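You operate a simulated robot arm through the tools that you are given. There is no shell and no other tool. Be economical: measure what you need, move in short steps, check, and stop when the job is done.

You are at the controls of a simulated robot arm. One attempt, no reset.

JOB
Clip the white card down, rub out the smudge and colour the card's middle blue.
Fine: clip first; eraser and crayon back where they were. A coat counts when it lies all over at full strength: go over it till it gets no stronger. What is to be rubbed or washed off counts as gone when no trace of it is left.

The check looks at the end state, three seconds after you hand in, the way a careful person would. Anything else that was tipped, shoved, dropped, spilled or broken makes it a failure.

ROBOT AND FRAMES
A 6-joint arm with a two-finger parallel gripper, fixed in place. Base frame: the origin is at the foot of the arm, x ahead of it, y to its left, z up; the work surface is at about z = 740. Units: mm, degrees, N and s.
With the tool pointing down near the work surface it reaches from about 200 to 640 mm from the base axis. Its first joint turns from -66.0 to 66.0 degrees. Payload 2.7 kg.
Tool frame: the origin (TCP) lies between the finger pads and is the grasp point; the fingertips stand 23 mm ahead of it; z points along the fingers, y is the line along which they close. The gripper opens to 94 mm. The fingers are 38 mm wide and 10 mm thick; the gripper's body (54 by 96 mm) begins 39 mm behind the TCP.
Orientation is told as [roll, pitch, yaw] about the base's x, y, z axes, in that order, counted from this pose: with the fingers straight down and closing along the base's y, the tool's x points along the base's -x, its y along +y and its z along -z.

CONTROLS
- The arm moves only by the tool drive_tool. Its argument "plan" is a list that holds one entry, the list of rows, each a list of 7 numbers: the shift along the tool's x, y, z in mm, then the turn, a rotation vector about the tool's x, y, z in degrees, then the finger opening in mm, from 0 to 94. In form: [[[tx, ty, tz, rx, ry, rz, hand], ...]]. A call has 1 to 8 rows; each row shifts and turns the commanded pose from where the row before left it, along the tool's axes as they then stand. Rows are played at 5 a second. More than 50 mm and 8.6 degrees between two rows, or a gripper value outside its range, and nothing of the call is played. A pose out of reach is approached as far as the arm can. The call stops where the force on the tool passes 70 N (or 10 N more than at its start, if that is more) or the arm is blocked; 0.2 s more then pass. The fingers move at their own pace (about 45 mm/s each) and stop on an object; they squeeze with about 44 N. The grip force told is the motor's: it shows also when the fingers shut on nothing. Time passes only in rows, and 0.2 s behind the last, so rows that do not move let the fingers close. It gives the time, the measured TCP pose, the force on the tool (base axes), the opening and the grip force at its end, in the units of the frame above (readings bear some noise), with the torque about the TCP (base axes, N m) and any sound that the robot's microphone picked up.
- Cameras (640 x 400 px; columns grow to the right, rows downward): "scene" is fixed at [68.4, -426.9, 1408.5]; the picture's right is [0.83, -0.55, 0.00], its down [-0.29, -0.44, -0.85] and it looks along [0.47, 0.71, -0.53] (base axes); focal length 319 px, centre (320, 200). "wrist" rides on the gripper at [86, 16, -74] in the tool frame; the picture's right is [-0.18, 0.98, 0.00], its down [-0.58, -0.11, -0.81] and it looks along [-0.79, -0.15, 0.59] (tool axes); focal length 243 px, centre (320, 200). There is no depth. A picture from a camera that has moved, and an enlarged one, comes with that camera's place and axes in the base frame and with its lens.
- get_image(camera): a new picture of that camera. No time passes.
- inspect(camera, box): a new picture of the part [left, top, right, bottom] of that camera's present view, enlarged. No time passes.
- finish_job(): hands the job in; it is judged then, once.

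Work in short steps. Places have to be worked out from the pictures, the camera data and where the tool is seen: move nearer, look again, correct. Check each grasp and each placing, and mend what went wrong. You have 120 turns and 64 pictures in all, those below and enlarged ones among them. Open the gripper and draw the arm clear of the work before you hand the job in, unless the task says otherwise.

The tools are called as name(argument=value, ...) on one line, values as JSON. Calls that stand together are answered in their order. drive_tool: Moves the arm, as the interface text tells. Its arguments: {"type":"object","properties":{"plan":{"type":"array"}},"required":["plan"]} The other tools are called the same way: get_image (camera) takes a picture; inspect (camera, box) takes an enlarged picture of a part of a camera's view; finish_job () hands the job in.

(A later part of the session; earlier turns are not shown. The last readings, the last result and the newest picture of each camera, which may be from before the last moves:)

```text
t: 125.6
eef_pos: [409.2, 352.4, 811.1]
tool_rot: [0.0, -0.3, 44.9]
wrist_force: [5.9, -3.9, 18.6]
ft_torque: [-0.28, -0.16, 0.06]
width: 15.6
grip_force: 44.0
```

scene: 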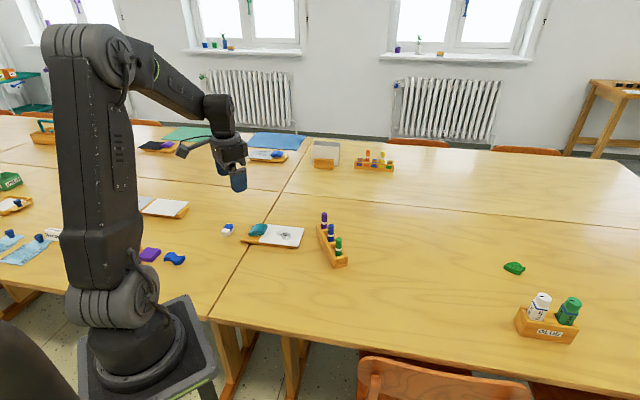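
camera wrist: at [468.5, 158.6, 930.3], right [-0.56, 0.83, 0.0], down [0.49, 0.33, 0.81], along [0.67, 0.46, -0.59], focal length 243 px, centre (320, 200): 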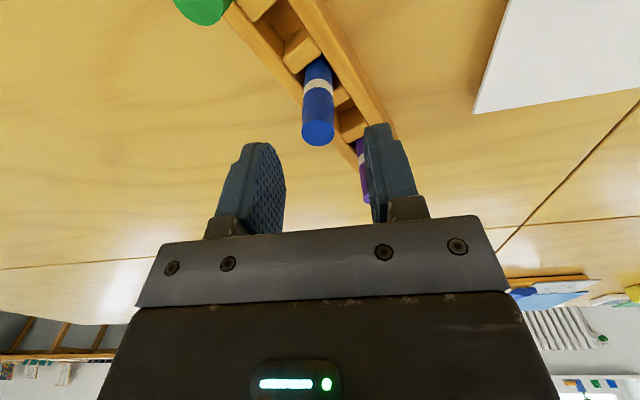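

Pressure is about 18 N on the stroke, which is fine towards the clip. I'll continue with the back half of the patch.

drive_tool(plan=[[[0, 0, -3.6, 0, 0, 0, 10], [-5, -32, 0, 0, 0, 0, 10], [0, -32, 0, 0, 0, 0, 10], [0, 0, 3.4, 0, 0, 0, 10], [0, 16, 0, 0, 0, 0, 10], [0, 16, 0, 0, 0, 0, 10], [0, 16, 0, 0, 0, 0, 10], [0, 16, 0, 0, 0, 0, 10]]])

drive_tool(plan=[[[0, 0, -4, 0, 0, 0, 10], [-5, -32, 0, 0, 0, 0, 10], [0, -32, 0, 0, 0, 0, 10], [0, 0, 4, 0, 0, 0, 10], [0, 16, 0, 0, 0, 0, 10], [0, 16, 0, 0, 0, 0, 10], [0, 16, 0, 0, 0, 0, 10], [0, 16, 0, 0, 0, 0, 10]]])

drive_tool(plan=[[[0, 0, -4, 0, 0, 0, 10], [-5, -32, 0, 0, 0, 0, 10], [0, -32, 0, 0, 0, 0, 10], [0, 0, 4, 0, 0, 0, 10], [0, 16, 0, 0, 0, 0, 10], [0, 16, 0, 0, 0, 0, 10], [0, 16, 0, 0, 0, 0, 10], [0, 16, 0, 0, 0, 0, 10]]])

drive_tool(plan=[[[0, 0, -4, 0, 0, 0, 10], [-5, -32, 0, 0, 0, 0, 10], [0, -32, 0, 0, 0, 0, 10], [0, 0, 4, 0, 0, 0, 10], [0, 16, 0, 0, 0, 0, 10], [0, 16, 0, 0, 0, 0, 10], [0, 16, 0, 0, 0, 0, 10], [0, 16, 0, 0, 0, 0, 10]]])

drive_tool(plan=[[[0, 0, -10, 0, 0, 0, 10], [0, 0, -40, 0, 0, 0, 10], [-40, 0, 0, 0, 0, 0, 10], [-20, 0, 0, 0, 0, 0, 10]]])

inspect(camera="scene", box=[254, 210, 318, 250])

```text
t: 127.4
eef_pos: [411.6, 356.4, 809.9]
tool_rot: [0.0, -0.3, 45.0]
wrist_force: [5.5, -4.3, 17.0]
ft_torque: [-0.36, -0.24, 0.07]
width: 15.5
grip_force: 44.0
```

```text
t: 129.2
eef_pos: [416.2, 359.7, 811.0]
tool_rot: [0.0, -0.4, 45.1]
wrist_force: [5.3, -4.0, 15.7]
ft_torque: [-0.33, -0.25, 0.01]
width: 15.9
grip_force: 43.6
```

```text
t: 131.0
eef_pos: [418.6, 362.9, 810.5]
tool_rot: [0.1, -0.1, 45.0]
wrist_force: [1.8, -1.4, 5.0]
ft_torque: [-0.07, -0.1, 0.03]
width: 15.8
grip_force: 43.6
```

```text
t: 132.8
eef_pos: [422.7, 365.7, 811.1]
tool_rot: [0.1, -0.2, 44.9]
wrist_force: [0.3, -1.1, 0.8]
ft_torque: [0.01, -0.02, 0.02]
width: 15.7
grip_force: 44.0
```

```text
t: 133.8
eef_pos: [465.5, 406.6, 861.4]
tool_rot: [-0.1, -0.3, 45.1]
wrist_force: [-1.0, 0.7, 0.1]
ft_torque: [-0.01, -0.02, -0.02]
width: 15.8
grip_force: 43.5
```

```text
10.00 times, centred on (286, 230) of scene
camera zoom: at [68.4, -426.9, 1408.5], right [0.83, -0.55, 0.0], down [-0.29, -0.44, -0.85], along [0.47, 0.71, -0.53], focal length 3187 px, centre (660, -100)
```

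zoom: 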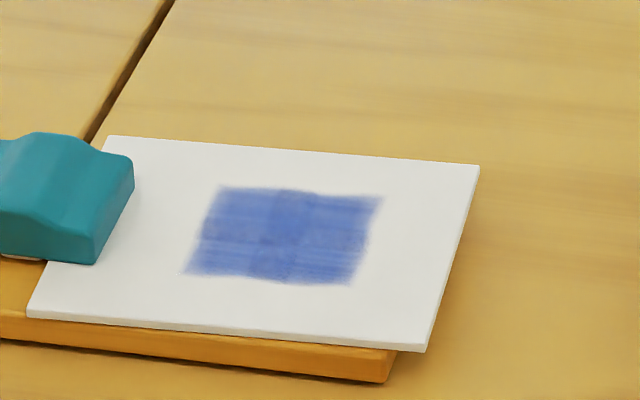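

The patch's border is now clear and covered. Slight streaks remain, so I'll add another layer with finer line spacing (4.5 mm) and a little firmer contact.

drive_tool(plan=[[[28, -31, 0, 0, 0, 0, 10], [28, -30, 0, 0, 0, 0, 10], [0, 0, 46, 0, 0, 0, 10], [0, 0, 4.6, 0, 0, 0, 10], [0, 16, 0, 0, 0, 0, 10], [0, 16, 0, 0, 0, 0, 10], [0, 16, 0, 0, 0, 0, 10], [0, 16, 0, 0, 0, 0, 10]]])

drive_tool(plan=[[[0, 0, -4, 0, 0, 0, 10], [4.5, -32, 0, 0, 0, 0, 10], [0, -32, 0, 0, 0, 0, 10], [0, 0, 4, 0, 0, 0, 10], [0, 16, 0, 0, 0, 0, 10], [0, 16, 0, 0, 0, 0, 10], [0, 16, 0, 0, 0, 0, 10], [0, 16, 0, 0, 0, 0, 10]]])

drive_tool(plan=[[[0, 0, -4, 0, 0, 0, 10], [4.5, -32, 0, 0, 0, 0, 10], [0, -32, 0, 0, 0, 0, 10], [0, 0, 4, 0, 0, 0, 10], [0, 16, 0, 0, 0, 0, 10], [0, 16, 0, 0, 0, 0, 10], [0, 16, 0, 0, 0, 0, 10], [0, 16, 0, 0, 0, 0, 10]]])

drive_tool(plan=[[[0, 0, -4, 0, 0, 0, 10], [4.5, -32, 0, 0, 0, 0, 10], [0, -32, 0, 0, 0, 0, 10], [0, 0, 4, 0, 0, 0, 10], [0, 16, 0, 0, 0, 0, 10], [0, 16, 0, 0, 0, 0, 10], [0, 16, 0, 0, 0, 0, 10], [0, 16, 0, 0, 0, 0, 10]]])

drive_tool(plan=[[[0, 0, -4, 0, 0, 0, 10], [4.5, -32, 0, 0, 0, 0, 10], [0, -32, 0, 0, 0, 0, 10], [0, 0, 4, 0, 0, 0, 10], [0, 16, 0, 0, 0, 0, 10], [0, 16, 0, 0, 0, 0, 10], [0, 16, 0, 0, 0, 0, 10], [0, 16, 0, 0, 0, 0, 10]]])

drive_tool(plan=[[[0, 0, -4, 0, 0, 0, 10], [4.5, -32, 0, 0, 0, 0, 10], [0, -32, 0, 0, 0, 0, 10], [0, 0, 4, 0, 0, 0, 10], [0, 16, 0, 0, 0, 0, 10], [0, 16, 0, 0, 0, 0, 10], [0, 16, 0, 0, 0, 0, 10], [0, 16, 0, 0, 0, 0, 10]]])

```text
t: 135.6
eef_pos: [423.0, 372.0, 811.7]
tool_rot: [-0.1, -0.2, 45.0]
wrist_force: [3.4, -2.7, 10.3]
ft_torque: [-0.23, -0.16, 0.04]
width: 15.8
grip_force: 43.5
```

```text
t: 137.4
eef_pos: [420.6, 368.3, 809.9]
tool_rot: [-0.1, -0.3, 45.0]
wrist_force: [9.0, -6.5, 20.8]
ft_torque: [-0.44, -0.31, 0.07]
width: 15.6
grip_force: 44.0
```

```text
t: 139.2
eef_pos: [417.0, 364.8, 809.7]
tool_rot: [-0.1, -0.4, 45.0]
wrist_force: [6.2, -4.6, 17.8]
ft_torque: [-0.37, -0.24, 0.1]
width: 15.8
grip_force: 43.8
```

```text
t: 141.0
eef_pos: [415.1, 362.2, 810.3]
tool_rot: [-0.2, -0.4, 45.0]
wrist_force: [5.5, -5.9, 16.7]
ft_torque: [-0.33, -0.22, 0.07]
width: 15.5
grip_force: 44.1
```

```text
t: 142.8
eef_pos: [411.3, 358.5, 809.5]
tool_rot: [-0.1, -0.3, 45.0]
wrist_force: [6.5, -6.3, 19.3]
ft_torque: [-0.42, -0.27, 0.06]
width: 15.6
grip_force: 44.0
```

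```text
t: 144.6
eef_pos: [407.1, 354.2, 810.2]
tool_rot: [0.0, -0.3, 45.0]
wrist_force: [4.3, -4.5, 13.2]
ft_torque: [-0.25, -0.18, 0.02]
width: 15.9
grip_force: 44.2
```

Forces of 10–20 N show steady contact. I'll continue with the remaining lines.

drive_tool(plan=[[[0, 0, -4, 0, 0, 0, 10], [4.5, -32, 0, 0, 0, 0, 10], [0, -32, 0, 0, 0, 0, 10], [0, 0, 4, 0, 0, 0, 10], [0, 16, 0, 0, 0, 0, 10], [0, 16, 0, 0, 0, 0, 10], [0, 16, 0, 0, 0, 0, 10], [0, 16, 0, 0, 0, 0, 10]]])

drive_tool(plan=[[[0, 0, -4, 0, 0, 0, 10], [4.5, -32, 0, 0, 0, 0, 10], [0, -32, 0, 0, 0, 0, 10], [0, 0, 4, 0, 0, 0, 10], [0, 16, 0, 0, 0, 0, 10], [0, 16, 0, 0, 0, 0, 10], [0, 16, 0, 0, 0, 0, 10], [0, 16, 0, 0, 0, 0, 10]]])

drive_tool(plan=[[[0, 0, -4, 0, 0, 0, 10], [4.5, -32, 0, 0, 0, 0, 10], [0, -32, 0, 0, 0, 0, 10], [0, 0, 4, 0, 0, 0, 10], [0, 16, 0, 0, 0, 0, 10], [0, 16, 0, 0, 0, 0, 10], [0, 16, 0, 0, 0, 0, 10], [0, 16, 0, 0, 0, 0, 10]]])

drive_tool(plan=[[[0, 0, -4, 0, 0, 0, 10], [4.5, -32, 0, 0, 0, 0, 10], [0, -32, 0, 0, 0, 0, 10], [0, 0, 4, 0, 0, 0, 10], [0, 16, 0, 0, 0, 0, 10], [0, 16, 0, 0, 0, 0, 10], [0, 16, 0, 0, 0, 0, 10], [0, 16, 0, 0, 0, 0, 10]]])

drive_tool(plan=[[[0, 0, -4, 0, 0, 0, 10], [4.5, -32, 0, 0, 0, 0, 10], [0, -32, 0, 0, 0, 0, 10], [0, 0, 4, 0, 0, 0, 10], [0, 16, 0, 0, 0, 0, 10], [0, 16, 0, 0, 0, 0, 10], [0, 16, 0, 0, 0, 0, 10], [0, 16, 0, 0, 0, 0, 10]]])

drive_tool(plan=[[[0, 0, -10, 0, 0, 0, 10], [0, 0, -40, 0, 0, 0, 10], [40, 0, 0, 0, 0, 0, 10], [20, 0, 0, 0, 0, 0, 10]]])

```text
t: 146.4
eef_pos: [403.9, 353.4, 809.8]
tool_rot: [0.0, -0.2, 44.9]
wrist_force: [3.0, -1.5, 6.5]
ft_torque: [-0.15, -0.14, 0.05]
width: 15.8
grip_force: 43.5
```

```text
t: 148.2
eef_pos: [400.6, 349.2, 811.0]
tool_rot: [0.1, -0.2, 45.0]
wrist_force: [2.8, -1.8, 6.0]
ft_torque: [-0.11, -0.12, 0.02]
width: 15.7
grip_force: 43.9
```

```text
t: 150.0
eef_pos: [398.5, 345.6, 809.7]
tool_rot: [0.0, -0.4, 45.0]
wrist_force: [4.6, -3.4, 13.3]
ft_torque: [-0.3, -0.19, 0.04]
width: 15.7
grip_force: 43.3
```

```text
t: 151.8
eef_pos: [395.2, 342.6, 809.3]
tool_rot: [0.1, -0.2, 44.9]
wrist_force: [5.9, -3.8, 15.4]
ft_torque: [-0.28, -0.2, 0.07]
width: 15.8
grip_force: 44.3
```

```text
t: 153.6
eef_pos: [393.4, 339.5, 809.3]
tool_rot: [-0.1, -0.3, 45.0]
wrist_force: [5.4, -4.4, 14.5]
ft_torque: [-0.31, -0.22, 0.04]
width: 15.9
grip_force: 44.2
```

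```text
t: 154.6
eef_pos: [347.2, 297.2, 859.0]
tool_rot: [0.1, -0.1, 45.0]
wrist_force: [0.1, 0.4, 0.0]
ft_torque: [0.0, -0.02, 0.03]
width: 15.9
grip_force: 43.9
```

I'll move the gripper aside to the left for an unobstructed look at the coat.

drive_tool(plan=[[[10, 40, 0, 0, 0, 0, 10], [0, 15, 0, 0, 0, 0, 10]]])

inspect(camera="scene", box=[254, 210, 318, 250])

```text
t: 155.2
eef_pos: [302.8, 329.7, 859.4]
tool_rot: [0.0, -0.2, 45.0]
wrist_force: [-1.1, -0.1, 0.3]
ft_torque: [0.01, -0.01, 0.0]
width: 15.8
grip_force: 43.9
```

```text
10.00 times, centred on (286, 230) of scene
camera zoom: at [68.4, -426.9, 1408.5], right [0.83, -0.55, 0.0], down [-0.29, -0.44, -0.85], along [0.47, 0.71, -0.53], focal length 3187 px, centre (660, -100)
```

zoom: 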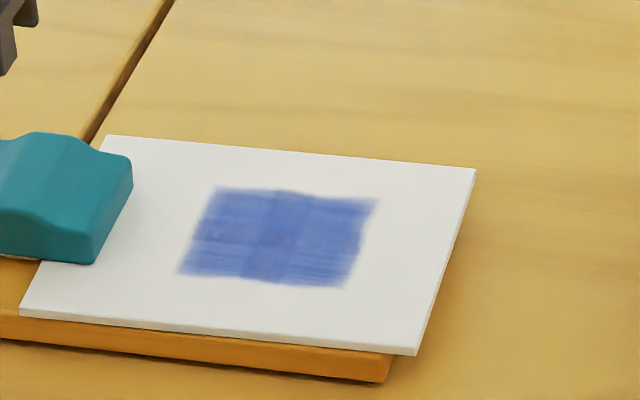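

The card still sits well in the clip. The middle third is fully dark while the left and right thirds are slightly paler, because the ends of my strokes get less contact. I'll do a further layer with longer strokes that overrun both ends.

drive_tool(plan=[[[-22, -43, 0, 0, 0, 0, 10], [-22, -43, 0, 0, 0, 0, 10], [-22, -43, 0, 0, 0, 0, 10], [0, 0, 46, 0, 0, 0, 10]]])

drive_tool(plan=[[[0, 0, 4, 0, 0, 0, 10], [0, 15.6, 0, 0, 0, 0, 10], [0, 15.6, 0, 0, 0, 0, 10], [0, 15.6, 0, 0, 0, 0, 10], [0, 15.6, 0, 0, 0, 0, 10], [0, 15.6, 0, 0, 0, 0, 10]]])

drive_tool(plan=[[[-4.5, -39, -4, 0, 0, 0, 10], [0, -39, 0, 0, 0, 0, 10], [0, 0, 4, 0, 0, 0, 10], [0, 15.6, 0, 0, 0, 0, 10], [0, 15.6, 0, 0, 0, 0, 10], [0, 15.6, 0, 0, 0, 0, 10], [0, 15.6, 0, 0, 0, 0, 10], [0, 15.6, 0, 0, 0, 0, 10]]])

drive_tool(plan=[[[-4.5, -39, -4, 0, 0, 0, 10], [0, -39, 0, 0, 0, 0, 10], [0, 0, 4, 0, 0, 0, 10], [0, 15.6, 0, 0, 0, 0, 10], [0, 15.6, 0, 0, 0, 0, 10], [0, 15.6, 0, 0, 0, 0, 10], [0, 15.6, 0, 0, 0, 0, 10], [0, 15.6, 0, 0, 0, 0, 10]]])

drive_tool(plan=[[[-4.5, -39, -4, 0, 0, 0, 10], [0, -39, 0, 0, 0, 0, 10], [0, 0, 4, 0, 0, 0, 10], [0, 15.6, 0, 0, 0, 0, 10], [0, 15.6, 0, 0, 0, 0, 10], [0, 15.6, 0, 0, 0, 0, 10], [0, 15.6, 0, 0, 0, 0, 10], [0, 15.6, 0, 0, 0, 0, 10]]])

drive_tool(plan=[[[-4.5, -39, -4, 0, 0, 0, 10], [0, -39, 0, 0, 0, 0, 10], [0, 0, 4, 0, 0, 0, 10], [0, 15.6, 0, 0, 0, 0, 10], [0, 15.6, 0, 0, 0, 0, 10], [0, 15.6, 0, 0, 0, 0, 10], [0, 15.6, 0, 0, 0, 0, 10], [0, 15.6, 0, 0, 0, 0, 10]]])

drive_tool(plan=[[[-4.5, -39, -4, 0, 0, 0, 10], [0, -39, 0, 0, 0, 0, 10], [0, 0, 4, 0, 0, 0, 10], [0, 15.6, 0, 0, 0, 0, 10], [0, 15.6, 0, 0, 0, 0, 10], [0, 15.6, 0, 0, 0, 0, 10], [0, 15.6, 0, 0, 0, 0, 10], [0, 15.6, 0, 0, 0, 0, 10]]])

```text
t: 156.2
eef_pos: [440.6, 285.0, 812.6]
tool_rot: [0.0, -0.2, 45.0]
wrist_force: [0.7, 0.8, -0.8]
ft_torque: [-0.02, 0.0, 0.01]
width: 15.7
grip_force: 44.0
```

```text
t: 157.6
eef_pos: [385.8, 340.4, 810.4]
tool_rot: [0.0, -0.2, 45.0]
wrist_force: [5.2, -4.5, 14.4]
ft_torque: [-0.31, -0.28, 0.03]
width: 15.7
grip_force: 44.2
```

```text
t: 159.4
eef_pos: [389.0, 342.8, 810.6]
tool_rot: [0.0, -0.3, 45.0]
wrist_force: [4.9, -2.9, 11.2]
ft_torque: [-0.22, -0.19, 0.02]
width: 15.3
grip_force: 43.8
```

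```text
t: 161.2
eef_pos: [393.1, 346.4, 809.0]
tool_rot: [0.1, -0.1, 45.0]
wrist_force: [0.2, 0.1, 0.7]
ft_torque: [0.01, 0.04, 0.04]
width: 15.6
grip_force: 43.7
```

```text
t: 163.0
eef_pos: [395.7, 349.5, 810.3]
tool_rot: [0.0, -0.3, 45.0]
wrist_force: [5.8, -5.4, 16.8]
ft_torque: [-0.35, -0.25, 0.05]
width: 15.5
grip_force: 44.3
```

```text
t: 164.8
eef_pos: [397.3, 351.8, 809.0]
tool_rot: [-0.1, -0.2, 45.0]
wrist_force: [2.9, -2.6, 8.4]
ft_torque: [-0.19, -0.16, 0.02]
width: 15.8
grip_force: 44.0
```

```text
t: 166.6
eef_pos: [401.2, 355.1, 808.0]
tool_rot: [0.0, -0.2, 45.1]
wrist_force: [4.5, -2.7, 10.8]
ft_torque: [-0.24, -0.16, 0.06]
width: 15.8
grip_force: 44.3
```

Contact is consistent. I'll continue to the back edge of the patch.

drive_tool(plan=[[[-4.5, -39, -4, 0, 0, 0, 10], [0, -39, 0, 0, 0, 0, 10], [0, 0, 4.3, 0, 0, 0, 10], [0, 15.6, 0, 0, 0, 0, 10], [0, 15.6, 0, 0, 0, 0, 10], [0, 15.6, 0, 0, 0, 0, 10], [0, 15.6, 0, 0, 0, 0, 10], [0, 15.6, 0, 0, 0, 0, 10]]])

drive_tool(plan=[[[-4.5, -39, -4, 0, 0, 0, 10], [0, -39, 0, 0, 0, 0, 10], [0, 0, 4, 0, 0, 0, 10], [0, 15.6, 0, 0, 0, 0, 10], [0, 15.6, 0, 0, 0, 0, 10], [0, 15.6, 0, 0, 0, 0, 10], [0, 15.6, 0, 0, 0, 0, 10], [0, 15.6, 0, 0, 0, 0, 10]]])

drive_tool(plan=[[[-4.5, -39, -4, 0, 0, 0, 10], [0, -39, 0, 0, 0, 0, 10], [0, 0, 4, 0, 0, 0, 10], [0, 15.6, 0, 0, 0, 0, 10], [0, 15.6, 0, 0, 0, 0, 10], [0, 15.6, 0, 0, 0, 0, 10], [0, 15.6, 0, 0, 0, 0, 10], [0, 15.6, 0, 0, 0, 0, 10]]])

drive_tool(plan=[[[-4.5, -39, -4, 0, 0, 0, 10], [0, -39, 0, 0, 0, 0, 10], [0, 0, 4, 0, 0, 0, 10], [0, 15.6, 0, 0, 0, 0, 10], [0, 15.6, 0, 0, 0, 0, 10], [0, 15.6, 0, 0, 0, 0, 10], [0, 15.6, 0, 0, 0, 0, 10], [0, 15.6, 0, 0, 0, 0, 10]]])

drive_tool(plan=[[[-4.5, -39, -4, 0, 0, 0, 10], [0, -39, 0, 0, 0, 0, 10], [0, 0, 4, 0, 0, 0, 10], [0, 15.6, 0, 0, 0, 0, 10], [0, 15.6, 0, 0, 0, 0, 10], [0, 15.6, 0, 0, 0, 0, 10], [0, 15.6, 0, 0, 0, 0, 10], [0, 15.6, 0, 0, 0, 0, 10]]])

drive_tool(plan=[[[-4, -39, -4, 0, 0, 0, 10], [0, -39, 0, 0, 0, 0, 10], [0, 0, 4, 0, 0, 0, 10], [0, 15.6, 0, 0, 0, 0, 10], [0, 15.6, 0, 0, 0, 0, 10], [0, 15.6, 0, 0, 0, 0, 10], [0, 15.6, 0, 0, 0, 0, 10], [0, 15.6, 0, 0, 0, 0, 10]]])

```text
t: 168.4
eef_pos: [405.7, 356.2, 808.8]
tool_rot: [0.0, -0.2, 45.1]
wrist_force: [2.8, -2.4, 8.4]
ft_torque: [-0.16, -0.13, 0.03]
width: 15.9
grip_force: 43.8
```

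```text
t: 170.2
eef_pos: [408.2, 362.2, 809.2]
tool_rot: [-0.1, -0.2, 45.0]
wrist_force: [5.0, -4.8, 13.6]
ft_torque: [-0.29, -0.18, 0.02]
width: 15.9
grip_force: 44.1
```

```text
t: 172.0
eef_pos: [410.5, 364.1, 809.9]
tool_rot: [0.0, -0.3, 45.1]
wrist_force: [3.1, -3.4, 7.8]
ft_torque: [-0.13, -0.14, 0.0]
width: 15.6
grip_force: 44.2
```

```text
t: 173.8
eef_pos: [414.2, 368.2, 808.4]
tool_rot: [0.0, -0.3, 45.0]
wrist_force: [4.4, -4.2, 11.1]
ft_torque: [-0.25, -0.19, 0.04]
width: 15.5
grip_force: 44.1
```

```text
t: 175.6
eef_pos: [416.6, 370.6, 809.3]
tool_rot: [-0.1, -0.2, 45.0]
wrist_force: [2.0, -1.7, 7.0]
ft_torque: [-0.13, -0.08, 0.04]
width: 15.9
grip_force: 43.9
```

```text
t: 177.4
eef_pos: [421.6, 373.1, 808.5]
tool_rot: [0.0, -0.1, 45.1]
wrist_force: [2.0, -0.2, 4.2]
ft_torque: [-0.13, -0.07, 0.06]
width: 15.6
grip_force: 43.8
```

I'll run one more layer back across, shifted a little to the left to follow the card's small inward creep.

drive_tool(plan=[[[0, -37, -4, 0, 0, 0, 10], [2, -37, 0, 0, 0, 0, 10], [0, 0, 4.2, 0, 0, 0, 10], [0, 15.6, 0, 0, 0, 0, 10], [0, 15.6, 0, 0, 0, 0, 10], [0, 15.6, 0, 0, 0, 0, 10], [0, 15.6, 0, 0, 0, 0, 10], [0, 15.6, 0, 0, 0, 0, 10]]])

drive_tool(plan=[[[4.5, -39, -4, 0, 0, 0, 10], [0, -39, 0, 0, 0, 0, 10], [0, 0, 4.2, 0, 0, 0, 10], [0, 15.6, 0, 0, 0, 0, 10], [0, 15.6, 0, 0, 0, 0, 10], [0, 15.6, 0, 0, 0, 0, 10], [0, 15.6, 0, 0, 0, 0, 10], [0, 15.6, 0, 0, 0, 0, 10]]])

drive_tool(plan=[[[4.5, -39, -4, 0, 0, 0, 10], [0, -39, 0, 0, 0, 0, 10], [0, 0, 4, 0, 0, 0, 10], [0, 15.6, 0, 0, 0, 0, 10], [0, 15.6, 0, 0, 0, 0, 10], [0, 15.6, 0, 0, 0, 0, 10], [0, 15.6, 0, 0, 0, 0, 10], [0, 15.6, 0, 0, 0, 0, 10]]])

drive_tool(plan=[[[4.5, -39, -4, 0, 0, 0, 10], [0, -39, 0, 0, 0, 0, 10], [0, 0, 4, 0, 0, 0, 10], [0, 15.6, 0, 0, 0, 0, 10], [0, 15.6, 0, 0, 0, 0, 10], [0, 15.6, 0, 0, 0, 0, 10], [0, 15.6, 0, 0, 0, 0, 10], [0, 15.6, 0, 0, 0, 0, 10]]])

drive_tool(plan=[[[4.5, -39, -4, 0, 0, 0, 10], [0, -39, 0, 0, 0, 0, 10], [0, 0, 4, 0, 0, 0, 10], [0, 15.6, 0, 0, 0, 0, 10], [0, 15.6, 0, 0, 0, 0, 10], [0, 15.6, 0, 0, 0, 0, 10], [0, 15.6, 0, 0, 0, 0, 10], [0, 15.6, 0, 0, 0, 0, 10]]])

drive_tool(plan=[[[4.5, -39, -4, 0, 0, 0, 10], [0, -39, 0, 0, 0, 0, 10], [0, 0, 4, 0, 0, 0, 10], [0, 15.6, 0, 0, 0, 0, 10], [0, 15.6, 0, 0, 0, 0, 10], [0, 15.6, 0, 0, 0, 0, 10], [0, 15.6, 0, 0, 0, 0, 10], [0, 15.6, 0, 0, 0, 0, 10]]])

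```text
t: 179.2
eef_pos: [416.0, 374.9, 808.5]
tool_rot: [0.0, -0.4, 44.9]
wrist_force: [4.1, -2.7, 10.0]
ft_torque: [-0.16, -0.13, 0.04]
width: 15.7
grip_force: 43.8
```

```text
t: 181.0
eef_pos: [413.3, 373.0, 808.8]
tool_rot: [0.1, -0.2, 45.0]
wrist_force: [4.2, -3.1, 11.8]
ft_torque: [-0.22, -0.19, 0.0]
width: 15.4
grip_force: 44.2
```

```text
t: 182.8
eef_pos: [409.5, 367.6, 808.5]
tool_rot: [0.1, -0.2, 45.0]
wrist_force: [0.8, -0.4, 2.1]
ft_torque: [-0.03, -0.05, -0.02]
width: 15.6
grip_force: 43.6
```

```text
t: 184.6
eef_pos: [408.3, 364.2, 809.0]
tool_rot: [0.0, -0.3, 44.9]
wrist_force: [3.6, -2.8, 7.5]
ft_torque: [-0.13, -0.13, 0.04]
width: 15.7
grip_force: 43.3
```

```text
t: 186.4
eef_pos: [402.8, 361.1, 809.1]
tool_rot: [0.0, 0.0, 45.1]
wrist_force: [3.6, -2.6, 7.1]
ft_torque: [-0.09, -0.12, 0.02]
width: 15.8
grip_force: 44.0
```

```text
t: 188.2
eef_pos: [398.7, 360.1, 809.7]
tool_rot: [0.0, -0.1, 45.0]
wrist_force: [0.4, -0.6, -0.4]
ft_torque: [-0.02, 0.0, 0.0]
width: 15.8
grip_force: 44.1
```

Contact got light on the last line, so I'll lower 0.8 mm and repeat it, then continue.

drive_tool(plan=[[[0, -39, -4, 0, 0, 0, 10], [0, -39, 0, 0, 0, 0, 10], [0, 0, 4.8, 0, 0, 0, 10], [0, 15.6, 0, 0, 0, 0, 10], [0, 15.6, 0, 0, 0, 0, 10], [0, 15.6, 0, 0, 0, 0, 10], [0, 15.6, 0, 0, 0, 0, 10], [0, 15.6, 0, 0, 0, 0, 10]]])

drive_tool(plan=[[[4.5, -39, -4, 0, 0, 0, 10], [0, -39, 0, 0, 0, 0, 10], [0, 0, 4, 0, 0, 0, 10], [0, 15.6, 0, 0, 0, 0, 10], [0, 15.6, 0, 0, 0, 0, 10], [0, 15.6, 0, 0, 0, 0, 10], [0, 15.6, 0, 0, 0, 0, 10], [0, 15.6, 0, 0, 0, 0, 10]]])

drive_tool(plan=[[[4.5, -39, -4, 0, 0, 0, 10], [0, -39, 0, 0, 0, 0, 10], [0, 0, 4, 0, 0, 0, 10], [0, 15.6, 0, 0, 0, 0, 10], [0, 15.6, 0, 0, 0, 0, 10], [0, 15.6, 0, 0, 0, 0, 10], [0, 15.6, 0, 0, 0, 0, 10], [0, 15.6, 0, 0, 0, 0, 10]]])

drive_tool(plan=[[[4.5, -39, -4, 0, 0, 0, 10], [0, -39, 0, 0, 0, 0, 10], [0, 0, 4, 0, 0, 0, 10], [0, 15.6, 0, 0, 0, 0, 10], [0, 15.6, 0, 0, 0, 0, 10], [0, 15.6, 0, 0, 0, 0, 10], [0, 15.6, 0, 0, 0, 0, 10], [0, 15.6, 0, 0, 0, 0, 10]]])

drive_tool(plan=[[[4.5, -39, -4, 0, 0, 0, 10], [0, -39, 0, 0, 0, 0, 10], [0, 0, 4, 0, 0, 0, 10], [0, 15.6, 0, 0, 0, 0, 10], [0, 15.6, 0, 0, 0, 0, 10], [0, 15.6, 0, 0, 0, 0, 10], [0, 15.6, 0, 0, 0, 0, 10], [0, 15.6, 0, 0, 0, 0, 10]]])

drive_tool(plan=[[[4.5, -39, -4, 0, 0, 0, 10], [0, -39, 0, 0, 0, 0, 10], [0, 0, 4, 0, 0, 0, 10], [0, 15.6, 0, 0, 0, 0, 10], [0, 15.6, 0, 0, 0, 0, 10], [0, 15.6, 0, 0, 0, 0, 10], [0, 15.6, 0, 0, 0, 0, 10], [0, 15.6, 0, 0, 0, 0, 10]]])

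drive_tool(plan=[[[0, 0, -10, 0, 0, 0, 10], [0, 0, -40, 0, 0, 0, 10], [40, 20, 0, 0, 0, 0, 10], [20, 20, 0, 0, 0, 0, 10]]])

inspect(camera="scene", box=[254, 210, 318, 250])

```text
t: 190.0
eef_pos: [400.5, 358.8, 809.5]
tool_rot: [0.0, -0.3, 45.0]
wrist_force: [7.0, -5.8, 19.3]
ft_torque: [-0.36, -0.27, 0.04]
width: 15.5
grip_force: 43.9
```

```text
t: 191.8
eef_pos: [396.6, 355.6, 808.2]
tool_rot: [0.0, -0.3, 44.9]
wrist_force: [8.8, -7.3, 23.0]
ft_torque: [-0.45, -0.34, 0.09]
width: 16.0
grip_force: 43.8
```

```text
t: 193.6
eef_pos: [394.5, 352.4, 808.3]
tool_rot: [-0.1, -0.3, 44.9]
wrist_force: [8.7, -8.9, 22.2]
ft_torque: [-0.46, -0.37, 0.05]
width: 15.9
grip_force: 44.1
```

```text
t: 195.4
eef_pos: [392.6, 349.6, 809.3]
tool_rot: [0.0, -0.2, 45.0]
wrist_force: [1.2, -0.9, 3.3]
ft_torque: [-0.07, -0.07, -0.01]
width: 15.8
grip_force: 43.7
```

```text
t: 197.2
eef_pos: [388.7, 348.6, 808.1]
tool_rot: [0.0, -0.4, 45.1]
wrist_force: [5.5, -5.5, 14.1]
ft_torque: [-0.29, -0.25, 0.07]
width: 16.0
grip_force: 44.7
```

```text
t: 199.0
eef_pos: [383.8, 343.8, 808.5]
tool_rot: [0.0, -0.2, 45.0]
wrist_force: [4.2, -2.7, 7.1]
ft_torque: [-0.1, -0.13, 0.01]
width: 15.6
grip_force: 44.4
```

```text
t: 200.0
eef_pos: [312.2, 328.3, 859.4]
tool_rot: [0.1, -0.2, 45.0]
wrist_force: [-0.4, 0.3, 1.2]
ft_torque: [0.0, -0.02, -0.04]
width: 15.8
grip_force: 44.4
```

```text
10.00 times, centred on (286, 230) of scene
camera zoom: at [68.4, -426.9, 1408.5], right [0.83, -0.55, 0.0], down [-0.29, -0.44, -0.85], along [0.47, 0.71, -0.53], focal length 3187 px, centre (660, -100)
```

zoom: 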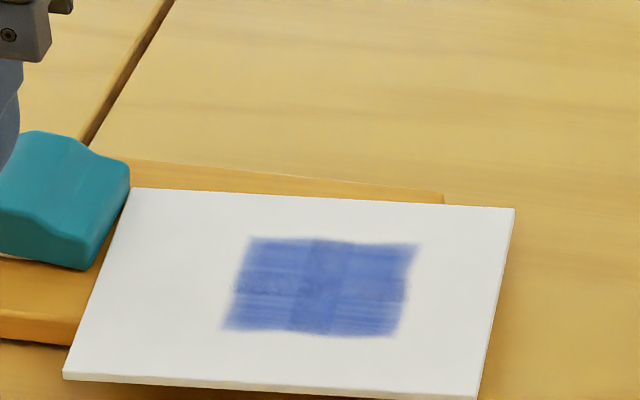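

The last pass dragged the card askew out of the clip during the slanted returns. The coat itself shows no change over the last two layers (its dark centre bands are just overlaps), so it is at full strength. I'll return the crayon to its slot first, then reseat and clip the card with bare fingertips.

drive_tool(plan=[[[0, 0, -40, 0, 0, 0, 10], [-12, -41, 0, 0, 0, 0, 10], [-12, -41, 0, 0, 0, 0, 10], [-13, -41, 0, 0, 0, 0, 10], [-13, -41, 0, 0, 0, 0, 10], [-13, -41, 0, 0, 0, 0, 10], [-12.7, -41.8, 0, 0, 0, 0, 10], [0, 0, 0, 0, 0, 0, 10]]])

drive_tool(plan=[[[0, 0, 0, 0, 0, 0, 10]]])

```text
t: 201.8
eef_pos: [540.0, 206.2, 897.9]
tool_rot: [-0.1, -0.2, 44.9]
wrist_force: [0.0, 0.9, -0.3]
ft_torque: [0.01, 0.02, 0.0]
width: 16.0
grip_force: 44.4
```

```text
t: 202.2
eef_pos: [541.5, 205.2, 896.4]
tool_rot: [0.0, -0.2, 44.9]
wrist_force: [0.7, 0.8, 0.3]
ft_torque: [0.0, 0.01, -0.05]
width: 15.7
grip_force: 44.3
```

Compared with the averaged home reading (540.7,207.7), I'm about 2 mm low in y. I'll correct and descend to just above the tray.

drive_tool(plan=[[[-1.4, 1.4, 0, 0, 0, 0, 10], [0, 0, 25, 0, 0, 0, 10], [0, 0, 20, 0, 0, 0, 10]]])

drive_tool(plan=[[[0, 0, 0, 0, 0, 0, 10]]])

drive_tool(plan=[[[0, 0, 0, 0, 0, 0, 10]]])

drive_tool(plan=[[[0, 0, 0, 0, 0, 0, 10]]])

```text
t: 203.0
eef_pos: [541.2, 209.8, 853.9]
tool_rot: [0.0, -0.1, 45.0]
wrist_force: [-0.4, -0.1, 0.1]
ft_torque: [0.0, 0.01, 0.0]
width: 15.5
grip_force: 44.2
```

```text
t: 203.4
eef_pos: [541.6, 208.7, 853.0]
tool_rot: [0.0, -0.2, 45.0]
wrist_force: [0.0, -0.6, -0.3]
ft_torque: [0.0, 0.01, -0.02]
width: 15.6
grip_force: 44.5
```

```text
t: 203.8
eef_pos: [542.2, 208.9, 853.4]
tool_rot: [-0.1, -0.3, 44.9]
wrist_force: [0.1, 0.1, -0.7]
ft_torque: [-0.02, -0.01, 0.01]
width: 16.0
grip_force: 44.0
```

```text
t: 204.2
eef_pos: [541.2, 208.0, 852.5]
tool_rot: [0.1, -0.2, 45.1]
wrist_force: [0.3, -0.3, 0.2]
ft_torque: [-0.03, 0.02, -0.02]
width: 15.5
grip_force: 44.2
```

Averaged readings put me within 1 mm of home. I'll trim and descend slowly into the slot, watching forces.

drive_tool(plan=[[[0.8, 0, 10, 0, 0, 0, 10], [0, 0, 10, 0, 0, 0, 10], [0, 0, 8, 0, 0, 0, 10], [0, 0, 5, 0, 0, 0, 10], [0, 0, 5, 0, 0, 0, 10]]])

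```text
t: 205.4
eef_pos: [542.0, 210.6, 821.6]
tool_rot: [-0.3, -0.8, 45.2]
wrist_force: [-8.2, 3.9, 38.1]
ft_torque: [0.1, 0.37, -0.04]
width: 16.2
grip_force: 43.9
```

The crayon hit the tray's edge (38 N). I'll back off at once and look at its alignment.

drive_tool(plan=[[[0, 0, -8, 0, 0, 0, 10], [0, 0, -5, 0, 0, 0, 10]]])

inspect(camera="scene", box=[250, 190, 362, 260])

```text
t: 206.0
eef_pos: [540.6, 207.8, 826.0]
tool_rot: [0.1, 0.1, 44.9]
wrist_force: [-0.5, 1.3, -0.3]
ft_torque: [-0.01, -0.04, 0.01]
width: 15.4
grip_force: 44.3
```

```text
5.71 times, centred on (306, 225) of scene
camera zoom: at [68.4, -426.9, 1408.5], right [0.83, -0.55, 0.0], down [-0.29, -0.44, -0.85], along [0.47, 0.71, -0.53], focal length 1821 px, centre (400, 57)
```

zoom: 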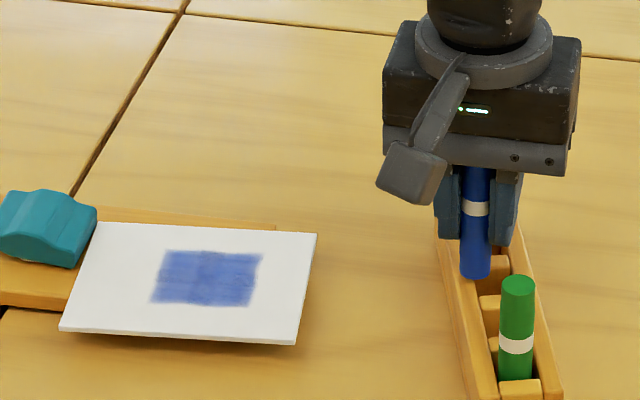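

The crayon slid about 12 mm up in the grip during the bump, but its line over the slot matches its original one within about a millimetre. I'll probe down gently to find the rim, then search by small shifts.

drive_tool(plan=[[[0, 0, 3, 0, 0, 0, 10], [0, 0, 2, 0, 0, 0, 10], [0, 0, 2, 0, 0, 0, 10]]])

```text
t: 206.8
eef_pos: [541.8, 209.6, 821.8]
tool_rot: [-0.1, -0.2, 45.0]
wrist_force: [-2.1, -2.8, 6.9]
ft_torque: [-0.05, 0.11, 0.03]
width: 15.8
grip_force: 44.5
```

The rim is at TCP 821.8. I'll try a small shift towards picture-left (tool +y), where the first bump's torque pointed.

drive_tool(plan=[[[0, 0, -3, 0, 0, 0, 10], [0, 2, 0, 0, 0, 0, 10], [0, 0, 3, 0, 0, 0, 10], [0, 0, 1, 0, 0, 0, 10]]])

drive_tool(plan=[[[0, 0, 0, 0, 0, 0, 10]]])

```text
t: 207.8
eef_pos: [540.1, 211.8, 821.6]
tool_rot: [-0.1, -0.2, 45.0]
wrist_force: [-5.4, -2.7, 12.9]
ft_torque: [-0.11, 0.25, 0.01]
width: 15.9
grip_force: 44.1
```

```text
t: 208.2
eef_pos: [539.8, 211.2, 820.5]
tool_rot: [-0.1, -0.2, 45.1]
wrist_force: [-4.6, -2.9, 16.5]
ft_torque: [-0.06, 0.22, 0.01]
width: 15.8
grip_force: 44.5
```

Still flat contact. By averaged readings, the true home is slightly the other way, so I'll try (tool x +1.5, y −2).

drive_tool(plan=[[[0, 0, -4, 0, 0, 0, 10], [1.5, -2.2, 0, 0, 0, 0, 10], [0, 0, 3.5, 0, 0, 0, 10], [0, 0, 0, 0, 0, 0, 10]]])

drive_tool(plan=[[[0, 0, -3.5, 0, 0, 0, 10], [-4, 0, 0, 0, 0, 0, 10], [0, 0, 3.5, 0, 0, 0, 10], [0, 0, 0, 0, 0, 0, 10]]])

drive_tool(plan=[[[0, 0, -3.5, 0, 0, 0, 10], [-2, 0, 0, 0, 0, 0, 10], [0, 0, 3.5, 0, 0, 0, 10], [0, 0, 0, 0, 0, 0, 10]]])

```text
t: 209.2
eef_pos: [540.4, 209.1, 820.4]
tool_rot: [-0.1, -0.3, 45.0]
wrist_force: [-5.5, -3.3, 11.3]
ft_torque: [-0.05, 0.19, 0.02]
width: 15.6
grip_force: 44.0
```

```text
t: 210.2
eef_pos: [541.7, 212.5, 822.1]
tool_rot: [0.0, -0.3, 44.9]
wrist_force: [-1.5, -0.4, 3.4]
ft_torque: [-0.01, 0.07, -0.03]
width: 15.9
grip_force: 43.9
```

```text
t: 211.2
eef_pos: [545.3, 212.8, 821.1]
tool_rot: [0.0, -0.2, 44.9]
wrist_force: [-2.0, -0.8, 7.0]
ft_torque: [-0.01, 0.15, 0.0]
width: 15.6
grip_force: 44.4
```

Flat rim contact everywhere so far. I need a view, so I'll try the wrist camera while raised a little.

drive_tool(plan=[[[4, 0, -6, 0, 0, 0, 10]]])

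inspect(camera="wrist", box=[200, 0, 440, 190])

```text
t: 211.6
eef_pos: [541.6, 210.0, 825.8]
tool_rot: [0.0, -0.1, 45.1]
wrist_force: [0.7, -0.2, 0.5]
ft_torque: [0.02, -0.03, -0.01]
width: 15.5
grip_force: 44.1
```

```text
refused: no pictures are left
```

No pictures remain, so I'll search by touch: gentle dabs on a small grid, where a drop without force will show the slot. First, a row of positions towards tool +x.

drive_tool(plan=[[[3.5, -0.2, 0, 0, 0, 0, 10], [0, 0, 6.2, 0, 0, 0, 10], [0, 0, 0, 0, 0, 0, 10]]])

drive_tool(plan=[[[0, 0, -5, 0, 0, 0, 10], [1.5, 0, 0, 0, 0, 0, 10], [0, 0, 5, 0, 0, 0, 10], [0, 0, 0, 0, 0, 0, 10]]])

drive_tool(plan=[[[0, 0, -5, 0, 0, 0, 10], [1.5, 0, 0, 0, 0, 0, 10], [0, 0, 5, 0, 0, 0, 10], [0, 0, 0, 0, 0, 0, 10]]])

drive_tool(plan=[[[0, 0, -5, 0, 0, 0, 10], [0, 1.5, 0, 0, 0, 0, 10], [0, 0, 5, 0, 0, 0, 10], [0, 0, 0, 0, 0, 0, 10]]])

drive_tool(plan=[[[0, 0, -5, 0, 0, 0, 10], [-1.5, 0, 0, 0, 0, 0, 10], [0, 0, 5, 0, 0, 0, 10], [0, 0, 0, 0, 0, 0, 10]]])

drive_tool(plan=[[[0, 0, -5, 0, 0, 0, 10], [-1.5, 0, 0, 0, 0, 0, 10], [0, 0, 5, 0, 0, 0, 10], [0, 0, 0, 0, 0, 0, 10]]])

drive_tool(plan=[[[0, 0, -5, 0, 0, 0, 10], [-1.5, 0, 0, 0, 0, 0, 10], [0, 0, 5, 0, 0, 0, 10], [0, 0, 0, 0, 0, 0, 10]]])

drive_tool(plan=[[[0, 0, -5, 0, 0, 0, 10], [0, -3, 0, 0, 0, 0, 10], [0, 0, 5, 0, 0, 0, 10], [0, 0, 0, 0, 0, 0, 10]]])

drive_tool(plan=[[[0, 0, -5, 0, 0, 0, 10], [1.5, 0, 0, 0, 0, 0, 10], [0, 0, 5, 0, 0, 0, 10], [0, 0, 0, 0, 0, 0, 10]]])

drive_tool(plan=[[[0, 0, -5, 0, 0, 0, 10], [1.5, 0, 0, 0, 0, 0, 10], [0, 0, 5, 0, 0, 0, 10], [0, 0, 0, 0, 0, 0, 10]]])

drive_tool(plan=[[[0, 0, -5, 0, 0, 0, 10], [1.5, 0, 0, 0, 0, 0, 10], [0, 0, 5, 0, 0, 0, 10], [0, 0, 0, 0, 0, 0, 10]]])

```text
t: 212.4
eef_pos: [540.2, 207.0, 821.5]
tool_rot: [-0.1, -0.2, 45.0]
wrist_force: [-2.2, -2.1, 6.7]
ft_torque: [-0.03, 0.13, 0.0]
width: 15.7
grip_force: 44.0
```

```text
t: 213.4
eef_pos: [537.9, 206.1, 821.2]
tool_rot: [-0.1, -0.3, 45.0]
wrist_force: [-3.5, -1.4, 9.8]
ft_torque: [-0.07, 0.18, 0.04]
width: 15.6
grip_force: 44.0
```

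```text
t: 214.4
eef_pos: [537.0, 205.1, 821.8]
tool_rot: [-0.2, -0.1, 45.0]
wrist_force: [-3.7, -1.5, 9.4]
ft_torque: [0.0, 0.18, 0.05]
width: 15.7
grip_force: 44.1
```

```text
t: 215.4
eef_pos: [535.9, 206.2, 821.5]
tool_rot: [0.0, -0.2, 45.1]
wrist_force: [-0.2, -1.7, 4.7]
ft_torque: [-0.03, 0.05, -0.01]
width: 15.7
grip_force: 43.9
```

```text
t: 216.4
eef_pos: [537.9, 207.4, 820.7]
tool_rot: [0.0, -0.3, 45.0]
wrist_force: [-3.0, -1.5, 8.8]
ft_torque: [-0.01, 0.13, -0.01]
width: 16.0
grip_force: 43.9
```

```text
t: 217.4
eef_pos: [537.6, 208.4, 819.9]
tool_rot: [0.1, -0.1, 45.1]
wrist_force: [-3.0, -1.2, 5.8]
ft_torque: [0.0, 0.08, 0.0]
width: 15.9
grip_force: 43.9
```

```text
t: 218.4
eef_pos: [539.2, 208.7, 821.4]
tool_rot: [0.0, -0.2, 45.0]
wrist_force: [-2.3, -0.4, 4.9]
ft_torque: [0.01, 0.1, 0.03]
width: 15.7
grip_force: 44.0
```

```text
t: 219.4
eef_pos: [540.7, 206.0, 821.7]
tool_rot: [-0.1, -0.2, 44.9]
wrist_force: [-2.9, -2.5, 8.3]
ft_torque: [-0.04, 0.13, 0.0]
width: 15.9
grip_force: 43.9
```

```text
t: 220.4
eef_pos: [541.4, 206.8, 820.1]
tool_rot: [0.0, -0.3, 45.0]
wrist_force: [-3.2, -1.2, 9.2]
ft_torque: [0.02, 0.13, 0.01]
width: 15.5
grip_force: 44.6
```

```text
t: 221.4
eef_pos: [540.2, 205.6, 821.4]
tool_rot: [0.0, -0.2, 45.1]
wrist_force: [-0.9, -1.5, 2.0]
ft_torque: [-0.01, 0.03, 0.0]
width: 15.8
grip_force: 43.8
```

```text
t: 222.4
eef_pos: [536.8, 203.7, 820.5]
tool_rot: [0.0, -0.2, 44.9]
wrist_force: [0.4, -0.2, 0.4]
ft_torque: [-0.01, 0.03, -0.01]
width: 15.4
grip_force: 44.1
```

The last dab (tool x≈6, y≈−1.9) shows almost no force. I'll push a bit further down here.

drive_tool(plan=[[[0, 0, 1.5, 0, 0, 0, 10], [0, 0, 1, 0, 0, 0, 10], [0, 0, 0, 0, 0, 0, 10]]])

```text
t: 223.2
eef_pos: [537.8, 203.3, 819.7]
tool_rot: [0.0, -0.4, 45.1]
wrist_force: [-5.1, -1.7, 22.1]
ft_torque: [-0.15, 0.34, -0.01]
width: 15.6
grip_force: 44.4
```

Averaging all readings puts home at tool offset (1.5, −0.9) from my reference, between the points tested. I'll do a finer line of dabs through there.

drive_tool(plan=[[[0, 0, -7.5, 0, 0, 0, 10], [-4.5, 1, 0, 0, 0, 0, 10], [0, 0, 5, 0, 0, 0, 10], [0, 0, 1, 0, 0, 0, 10], [0, 0, 0, 0, 0, 0, 10]]])

drive_tool(plan=[[[0, 0, -5, 0, 0, 0, 10], [-0.8, 0, 0, 0, 0, 0, 10], [0, 0, 5, 0, 0, 0, 10], [0, 0, 0, 0, 0, 0, 10]]])

drive_tool(plan=[[[0, 0, -5, 0, 0, 0, 10], [-0.8, 0, 0, 0, 0, 0, 10], [0, 0, 5, 0, 0, 0, 10], [0, 0, 0, 0, 0, 0, 10]]])

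drive_tool(plan=[[[0, 0, -5, 0, 0, 0, 10], [-0.8, 0, 0, 0, 0, 0, 10], [0, 0, 5, 0, 0, 0, 10], [0, 0, 0, 0, 0, 0, 10]]])

drive_tool(plan=[[[0, 0, -5, 0, 0, 0, 10], [-0.8, 0, 0, 0, 0, 0, 10], [0, 0, 5, 0, 0, 0, 10], [0, 0, 0, 0, 0, 0, 10]]])

drive_tool(plan=[[[0, 0, -5, 0, 0, 0, 10], [-0.8, 0, 0, 0, 0, 0, 10], [0, 0, 5, 0, 0, 0, 10], [0, 0, 0, 0, 0, 0, 10]]])

drive_tool(plan=[[[0, 0, -5, 0, 0, 0, 10], [-0.8, 0, 0, 0, 0, 0, 10], [0, 0, 5, 0, 0, 0, 10], [0, 0, 0, 0, 0, 0, 10]]])

drive_tool(plan=[[[0, 0, -5, 0, 0, 0, 10], [-1, 0, 0, 0, 0, 0, 10], [0, 0, 5, 0, 0, 0, 10], [0, 0, 0, 0, 0, 0, 10]]])

drive_tool(plan=[[[0, 0, -5, 0, 0, 0, 10], [-1, 0, 0, 0, 0, 0, 10], [0, 0, 5, 0, 0, 0, 10], [0, 0, 0, 0, 0, 0, 10]]])

drive_tool(plan=[[[0, 0, -5, 0, 0, 0, 10], [-1, 0, 0, 0, 0, 0, 10], [0, 0, 5, 0, 0, 0, 10], [0, 0, 0, 0, 0, 0, 10]]])

drive_tool(plan=[[[0, 0, -5, 0, 0, 0, 10], [-1, 0, 0, 0, 0, 0, 10], [0, 0, 5, 0, 0, 0, 10], [0, 0, 0, 0, 0, 0, 10]]])

drive_tool(plan=[[[0, 0, -5, 0, 0, 0, 10], [-1, 0, 0, 0, 0, 0, 10], [0, 0, 5, 0, 0, 0, 10], [0, 0, 0, 0, 0, 0, 10]]])

```text
t: 224.4
eef_pos: [539.8, 206.7, 819.6]
tool_rot: [0.0, -0.3, 45.0]
wrist_force: [-7.6, -1.9, 18.6]
ft_torque: [-0.02, 0.37, 0.03]
width: 15.8
grip_force: 43.9
```

```text
t: 225.4
eef_pos: [540.6, 208.9, 820.6]
tool_rot: [-0.1, -0.2, 45.0]
wrist_force: [-6.2, -2.9, 14.0]
ft_torque: [-0.1, 0.29, -0.01]
width: 15.8
grip_force: 44.6
```

```text
t: 226.4
eef_pos: [542.9, 208.7, 821.3]
tool_rot: [-0.1, -0.2, 45.1]
wrist_force: [-5.9, -2.0, 13.9]
ft_torque: [-0.11, 0.26, 0.01]
width: 15.9
grip_force: 44.1
```

```text
t: 227.4
eef_pos: [543.1, 210.1, 821.4]
tool_rot: [-0.2, -0.2, 45.0]
wrist_force: [-4.8, -2.2, 10.2]
ft_torque: [-0.09, 0.17, -0.01]
width: 15.4
grip_force: 44.2
```

```text
t: 228.4
eef_pos: [543.8, 210.3, 821.1]
tool_rot: [-0.2, -0.3, 44.9]
wrist_force: [-4.0, -2.0, 12.6]
ft_torque: [-0.05, 0.22, -0.02]
width: 15.7
grip_force: 44.4
```

```text
t: 229.4
eef_pos: [543.6, 210.9, 820.2]
tool_rot: [0.0, -0.3, 45.0]
wrist_force: [-6.5, -3.6, 20.9]
ft_torque: [-0.13, 0.36, 0.01]
width: 15.8
grip_force: 43.8
```

```text
t: 230.4
eef_pos: [543.2, 211.7, 820.9]
tool_rot: [-0.1, -0.3, 45.0]
wrist_force: [-7.2, -2.7, 18.5]
ft_torque: [-0.08, 0.35, 0.0]
width: 15.6
grip_force: 44.1
```

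```text
t: 231.4
eef_pos: [545.4, 210.9, 821.3]
tool_rot: [-0.2, -0.2, 45.1]
wrist_force: [-9.4, -4.0, 22.6]
ft_torque: [-0.16, 0.42, 0.04]
width: 15.6
grip_force: 44.0
```

```text
t: 232.4
eef_pos: [544.6, 212.8, 820.8]
tool_rot: [-0.1, -0.2, 44.9]
wrist_force: [-7.2, -2.7, 15.8]
ft_torque: [-0.07, 0.28, 0.0]
width: 15.5
grip_force: 44.1
```

```text
t: 233.4
eef_pos: [546.6, 213.3, 820.2]
tool_rot: [0.0, -0.3, 45.0]
wrist_force: [-5.9, -3.2, 14.8]
ft_torque: [-0.11, 0.27, 0.02]
width: 15.4
grip_force: 43.4
```

```text
t: 234.4
eef_pos: [547.6, 214.2, 820.7]
tool_rot: [-0.1, -0.2, 45.0]
wrist_force: [-6.2, -3.1, 16.0]
ft_torque: [-0.08, 0.29, -0.01]
width: 15.7
grip_force: 44.3
```

```text
t: 235.4
eef_pos: [547.8, 214.4, 820.2]
tool_rot: [-0.1, -0.3, 45.1]
wrist_force: [-5.7, -0.7, 13.4]
ft_torque: [-0.03, 0.27, 0.0]
width: 15.7
grip_force: 43.7
```

Comparing the green crayon's picture position before and after shows my first bump nudged the tray about 3.5 mm to picture-right. The slot should therefore be near tool offset (0.9, −4.2), which I haven't tried. I'll dab there and around it.

drive_tool(plan=[[[0, 0, -5, 0, 0, 0, 10], [9.15, -3.3, 0, 0, 0, 0, 10], [0, 0, 4, 0, 0, 0, 10], [0, 0, 1, 0, 0, 0, 10], [0, 0, 0, 0, 0, 0, 10]]])

drive_tool(plan=[[[0, 0, -5, 0, 0, 0, 10], [0, -1.3, 0, 0, 0, 0, 10], [0, 0, 5, 0, 0, 0, 10], [0, 0, 0, 0, 0, 0, 10]]])

drive_tool(plan=[[[0, 0, -5, 0, 0, 0, 10], [-1.5, 0, 0, 0, 0, 0, 10], [0, 0, 5, 0, 0, 0, 10], [0, 0, 0, 0, 0, 0, 10]]])

drive_tool(plan=[[[0, 0, -5, 0, 0, 0, 10], [0, 1.3, 0, 0, 0, 0, 10], [0, 0, 5, 0, 0, 0, 10], [0, 0, 0, 0, 0, 0, 10]]])

drive_tool(plan=[[[0, 0, -5, 0, 0, 0, 10], [3, 0, 0, 0, 0, 0, 10], [0, 0, 5, 0, 0, 0, 10], [0, 0, 0, 0, 0, 0, 10]]])

drive_tool(plan=[[[0, 0, -5, 0, 0, 0, 10], [0, -1.3, 0, 0, 0, 0, 10], [0, 0, 5, 0, 0, 0, 10], [0, 0, 0, 0, 0, 0, 10]]])

drive_tool(plan=[[[0, 0, -5, 0, 0, 0, 10], [0, -1.3, 0, 0, 0, 0, 10], [0, 0, 5, 0, 0, 0, 10], [0, 0, 0, 0, 0, 0, 10]]])

drive_tool(plan=[[[0, 0, -5, 0, 0, 0, 10], [-1.5, 0, 0, 0, 0, 0, 10], [0, 0, 5, 0, 0, 0, 10], [0, 0, 0, 0, 0, 0, 10]]])

drive_tool(plan=[[[0, 0, -5, 0, 0, 0, 10], [-1.5, 0, 0, 0, 0, 0, 10], [0, 0, 5, 0, 0, 0, 10], [0, 0, 0, 0, 0, 0, 10]]])

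```text
t: 236.6
eef_pos: [544.6, 205.2, 820.4]
tool_rot: [-0.1, -0.1, 45.0]
wrist_force: [-2.9, -1.8, 9.5]
ft_torque: [-0.11, 0.1, 0.01]
width: 15.7
grip_force: 44.1
```

```text
t: 237.6
eef_pos: [544.9, 205.7, 820.6]
tool_rot: [-0.1, -0.3, 45.0]
wrist_force: [-4.7, -2.2, 12.9]
ft_torque: [-0.03, 0.21, 0.01]
width: 15.9
grip_force: 44.0
```

```text
t: 238.6
eef_pos: [545.5, 205.8, 820.2]
tool_rot: [-0.1, -0.3, 45.0]
wrist_force: [-6.1, -3.1, 15.0]
ft_torque: [-0.1, 0.27, -0.01]
width: 15.6
grip_force: 44.4
```

```text
t: 239.6
eef_pos: [544.6, 206.2, 820.4]
tool_rot: [-0.2, -0.3, 44.9]
wrist_force: [-5.4, 0.1, 12.6]
ft_torque: [-0.01, 0.24, 0.01]
width: 15.5
grip_force: 43.9
```

```text
t: 240.6
eef_pos: [542.9, 205.4, 819.8]
tool_rot: [0.0, -0.3, 44.9]
wrist_force: [-3.8, -1.6, 12.6]
ft_torque: [-0.08, 0.27, 0.01]
width: 15.7
grip_force: 44.0
```

```text
t: 241.6
eef_pos: [543.9, 204.4, 820.9]
tool_rot: [-0.1, -0.3, 45.0]
wrist_force: [-4.0, -3.7, 12.2]
ft_torque: [-0.06, 0.26, 0.03]
width: 15.7
grip_force: 43.5
```

```text
t: 242.6
eef_pos: [544.5, 204.0, 820.0]
tool_rot: [0.0, -0.3, 45.0]
wrist_force: [-4.5, -1.4, 14.3]
ft_torque: [0.03, 0.34, 0.06]
width: 15.8
grip_force: 43.9
```

```text
t: 243.6
eef_pos: [544.7, 202.8, 820.0]
tool_rot: [-0.1, -0.2, 44.9]
wrist_force: [-2.4, -1.8, 8.0]
ft_torque: [-0.04, 0.16, 0.01]
width: 15.7
grip_force: 43.8
```

```text
t: 244.6
eef_pos: [547.7, 205.7, 819.4]
tool_rot: [-0.1, -0.1, 45.0]
wrist_force: [-2.9, -1.8, 9.3]
ft_torque: [-0.03, 0.17, 0.0]
width: 15.8
grip_force: 43.9
```

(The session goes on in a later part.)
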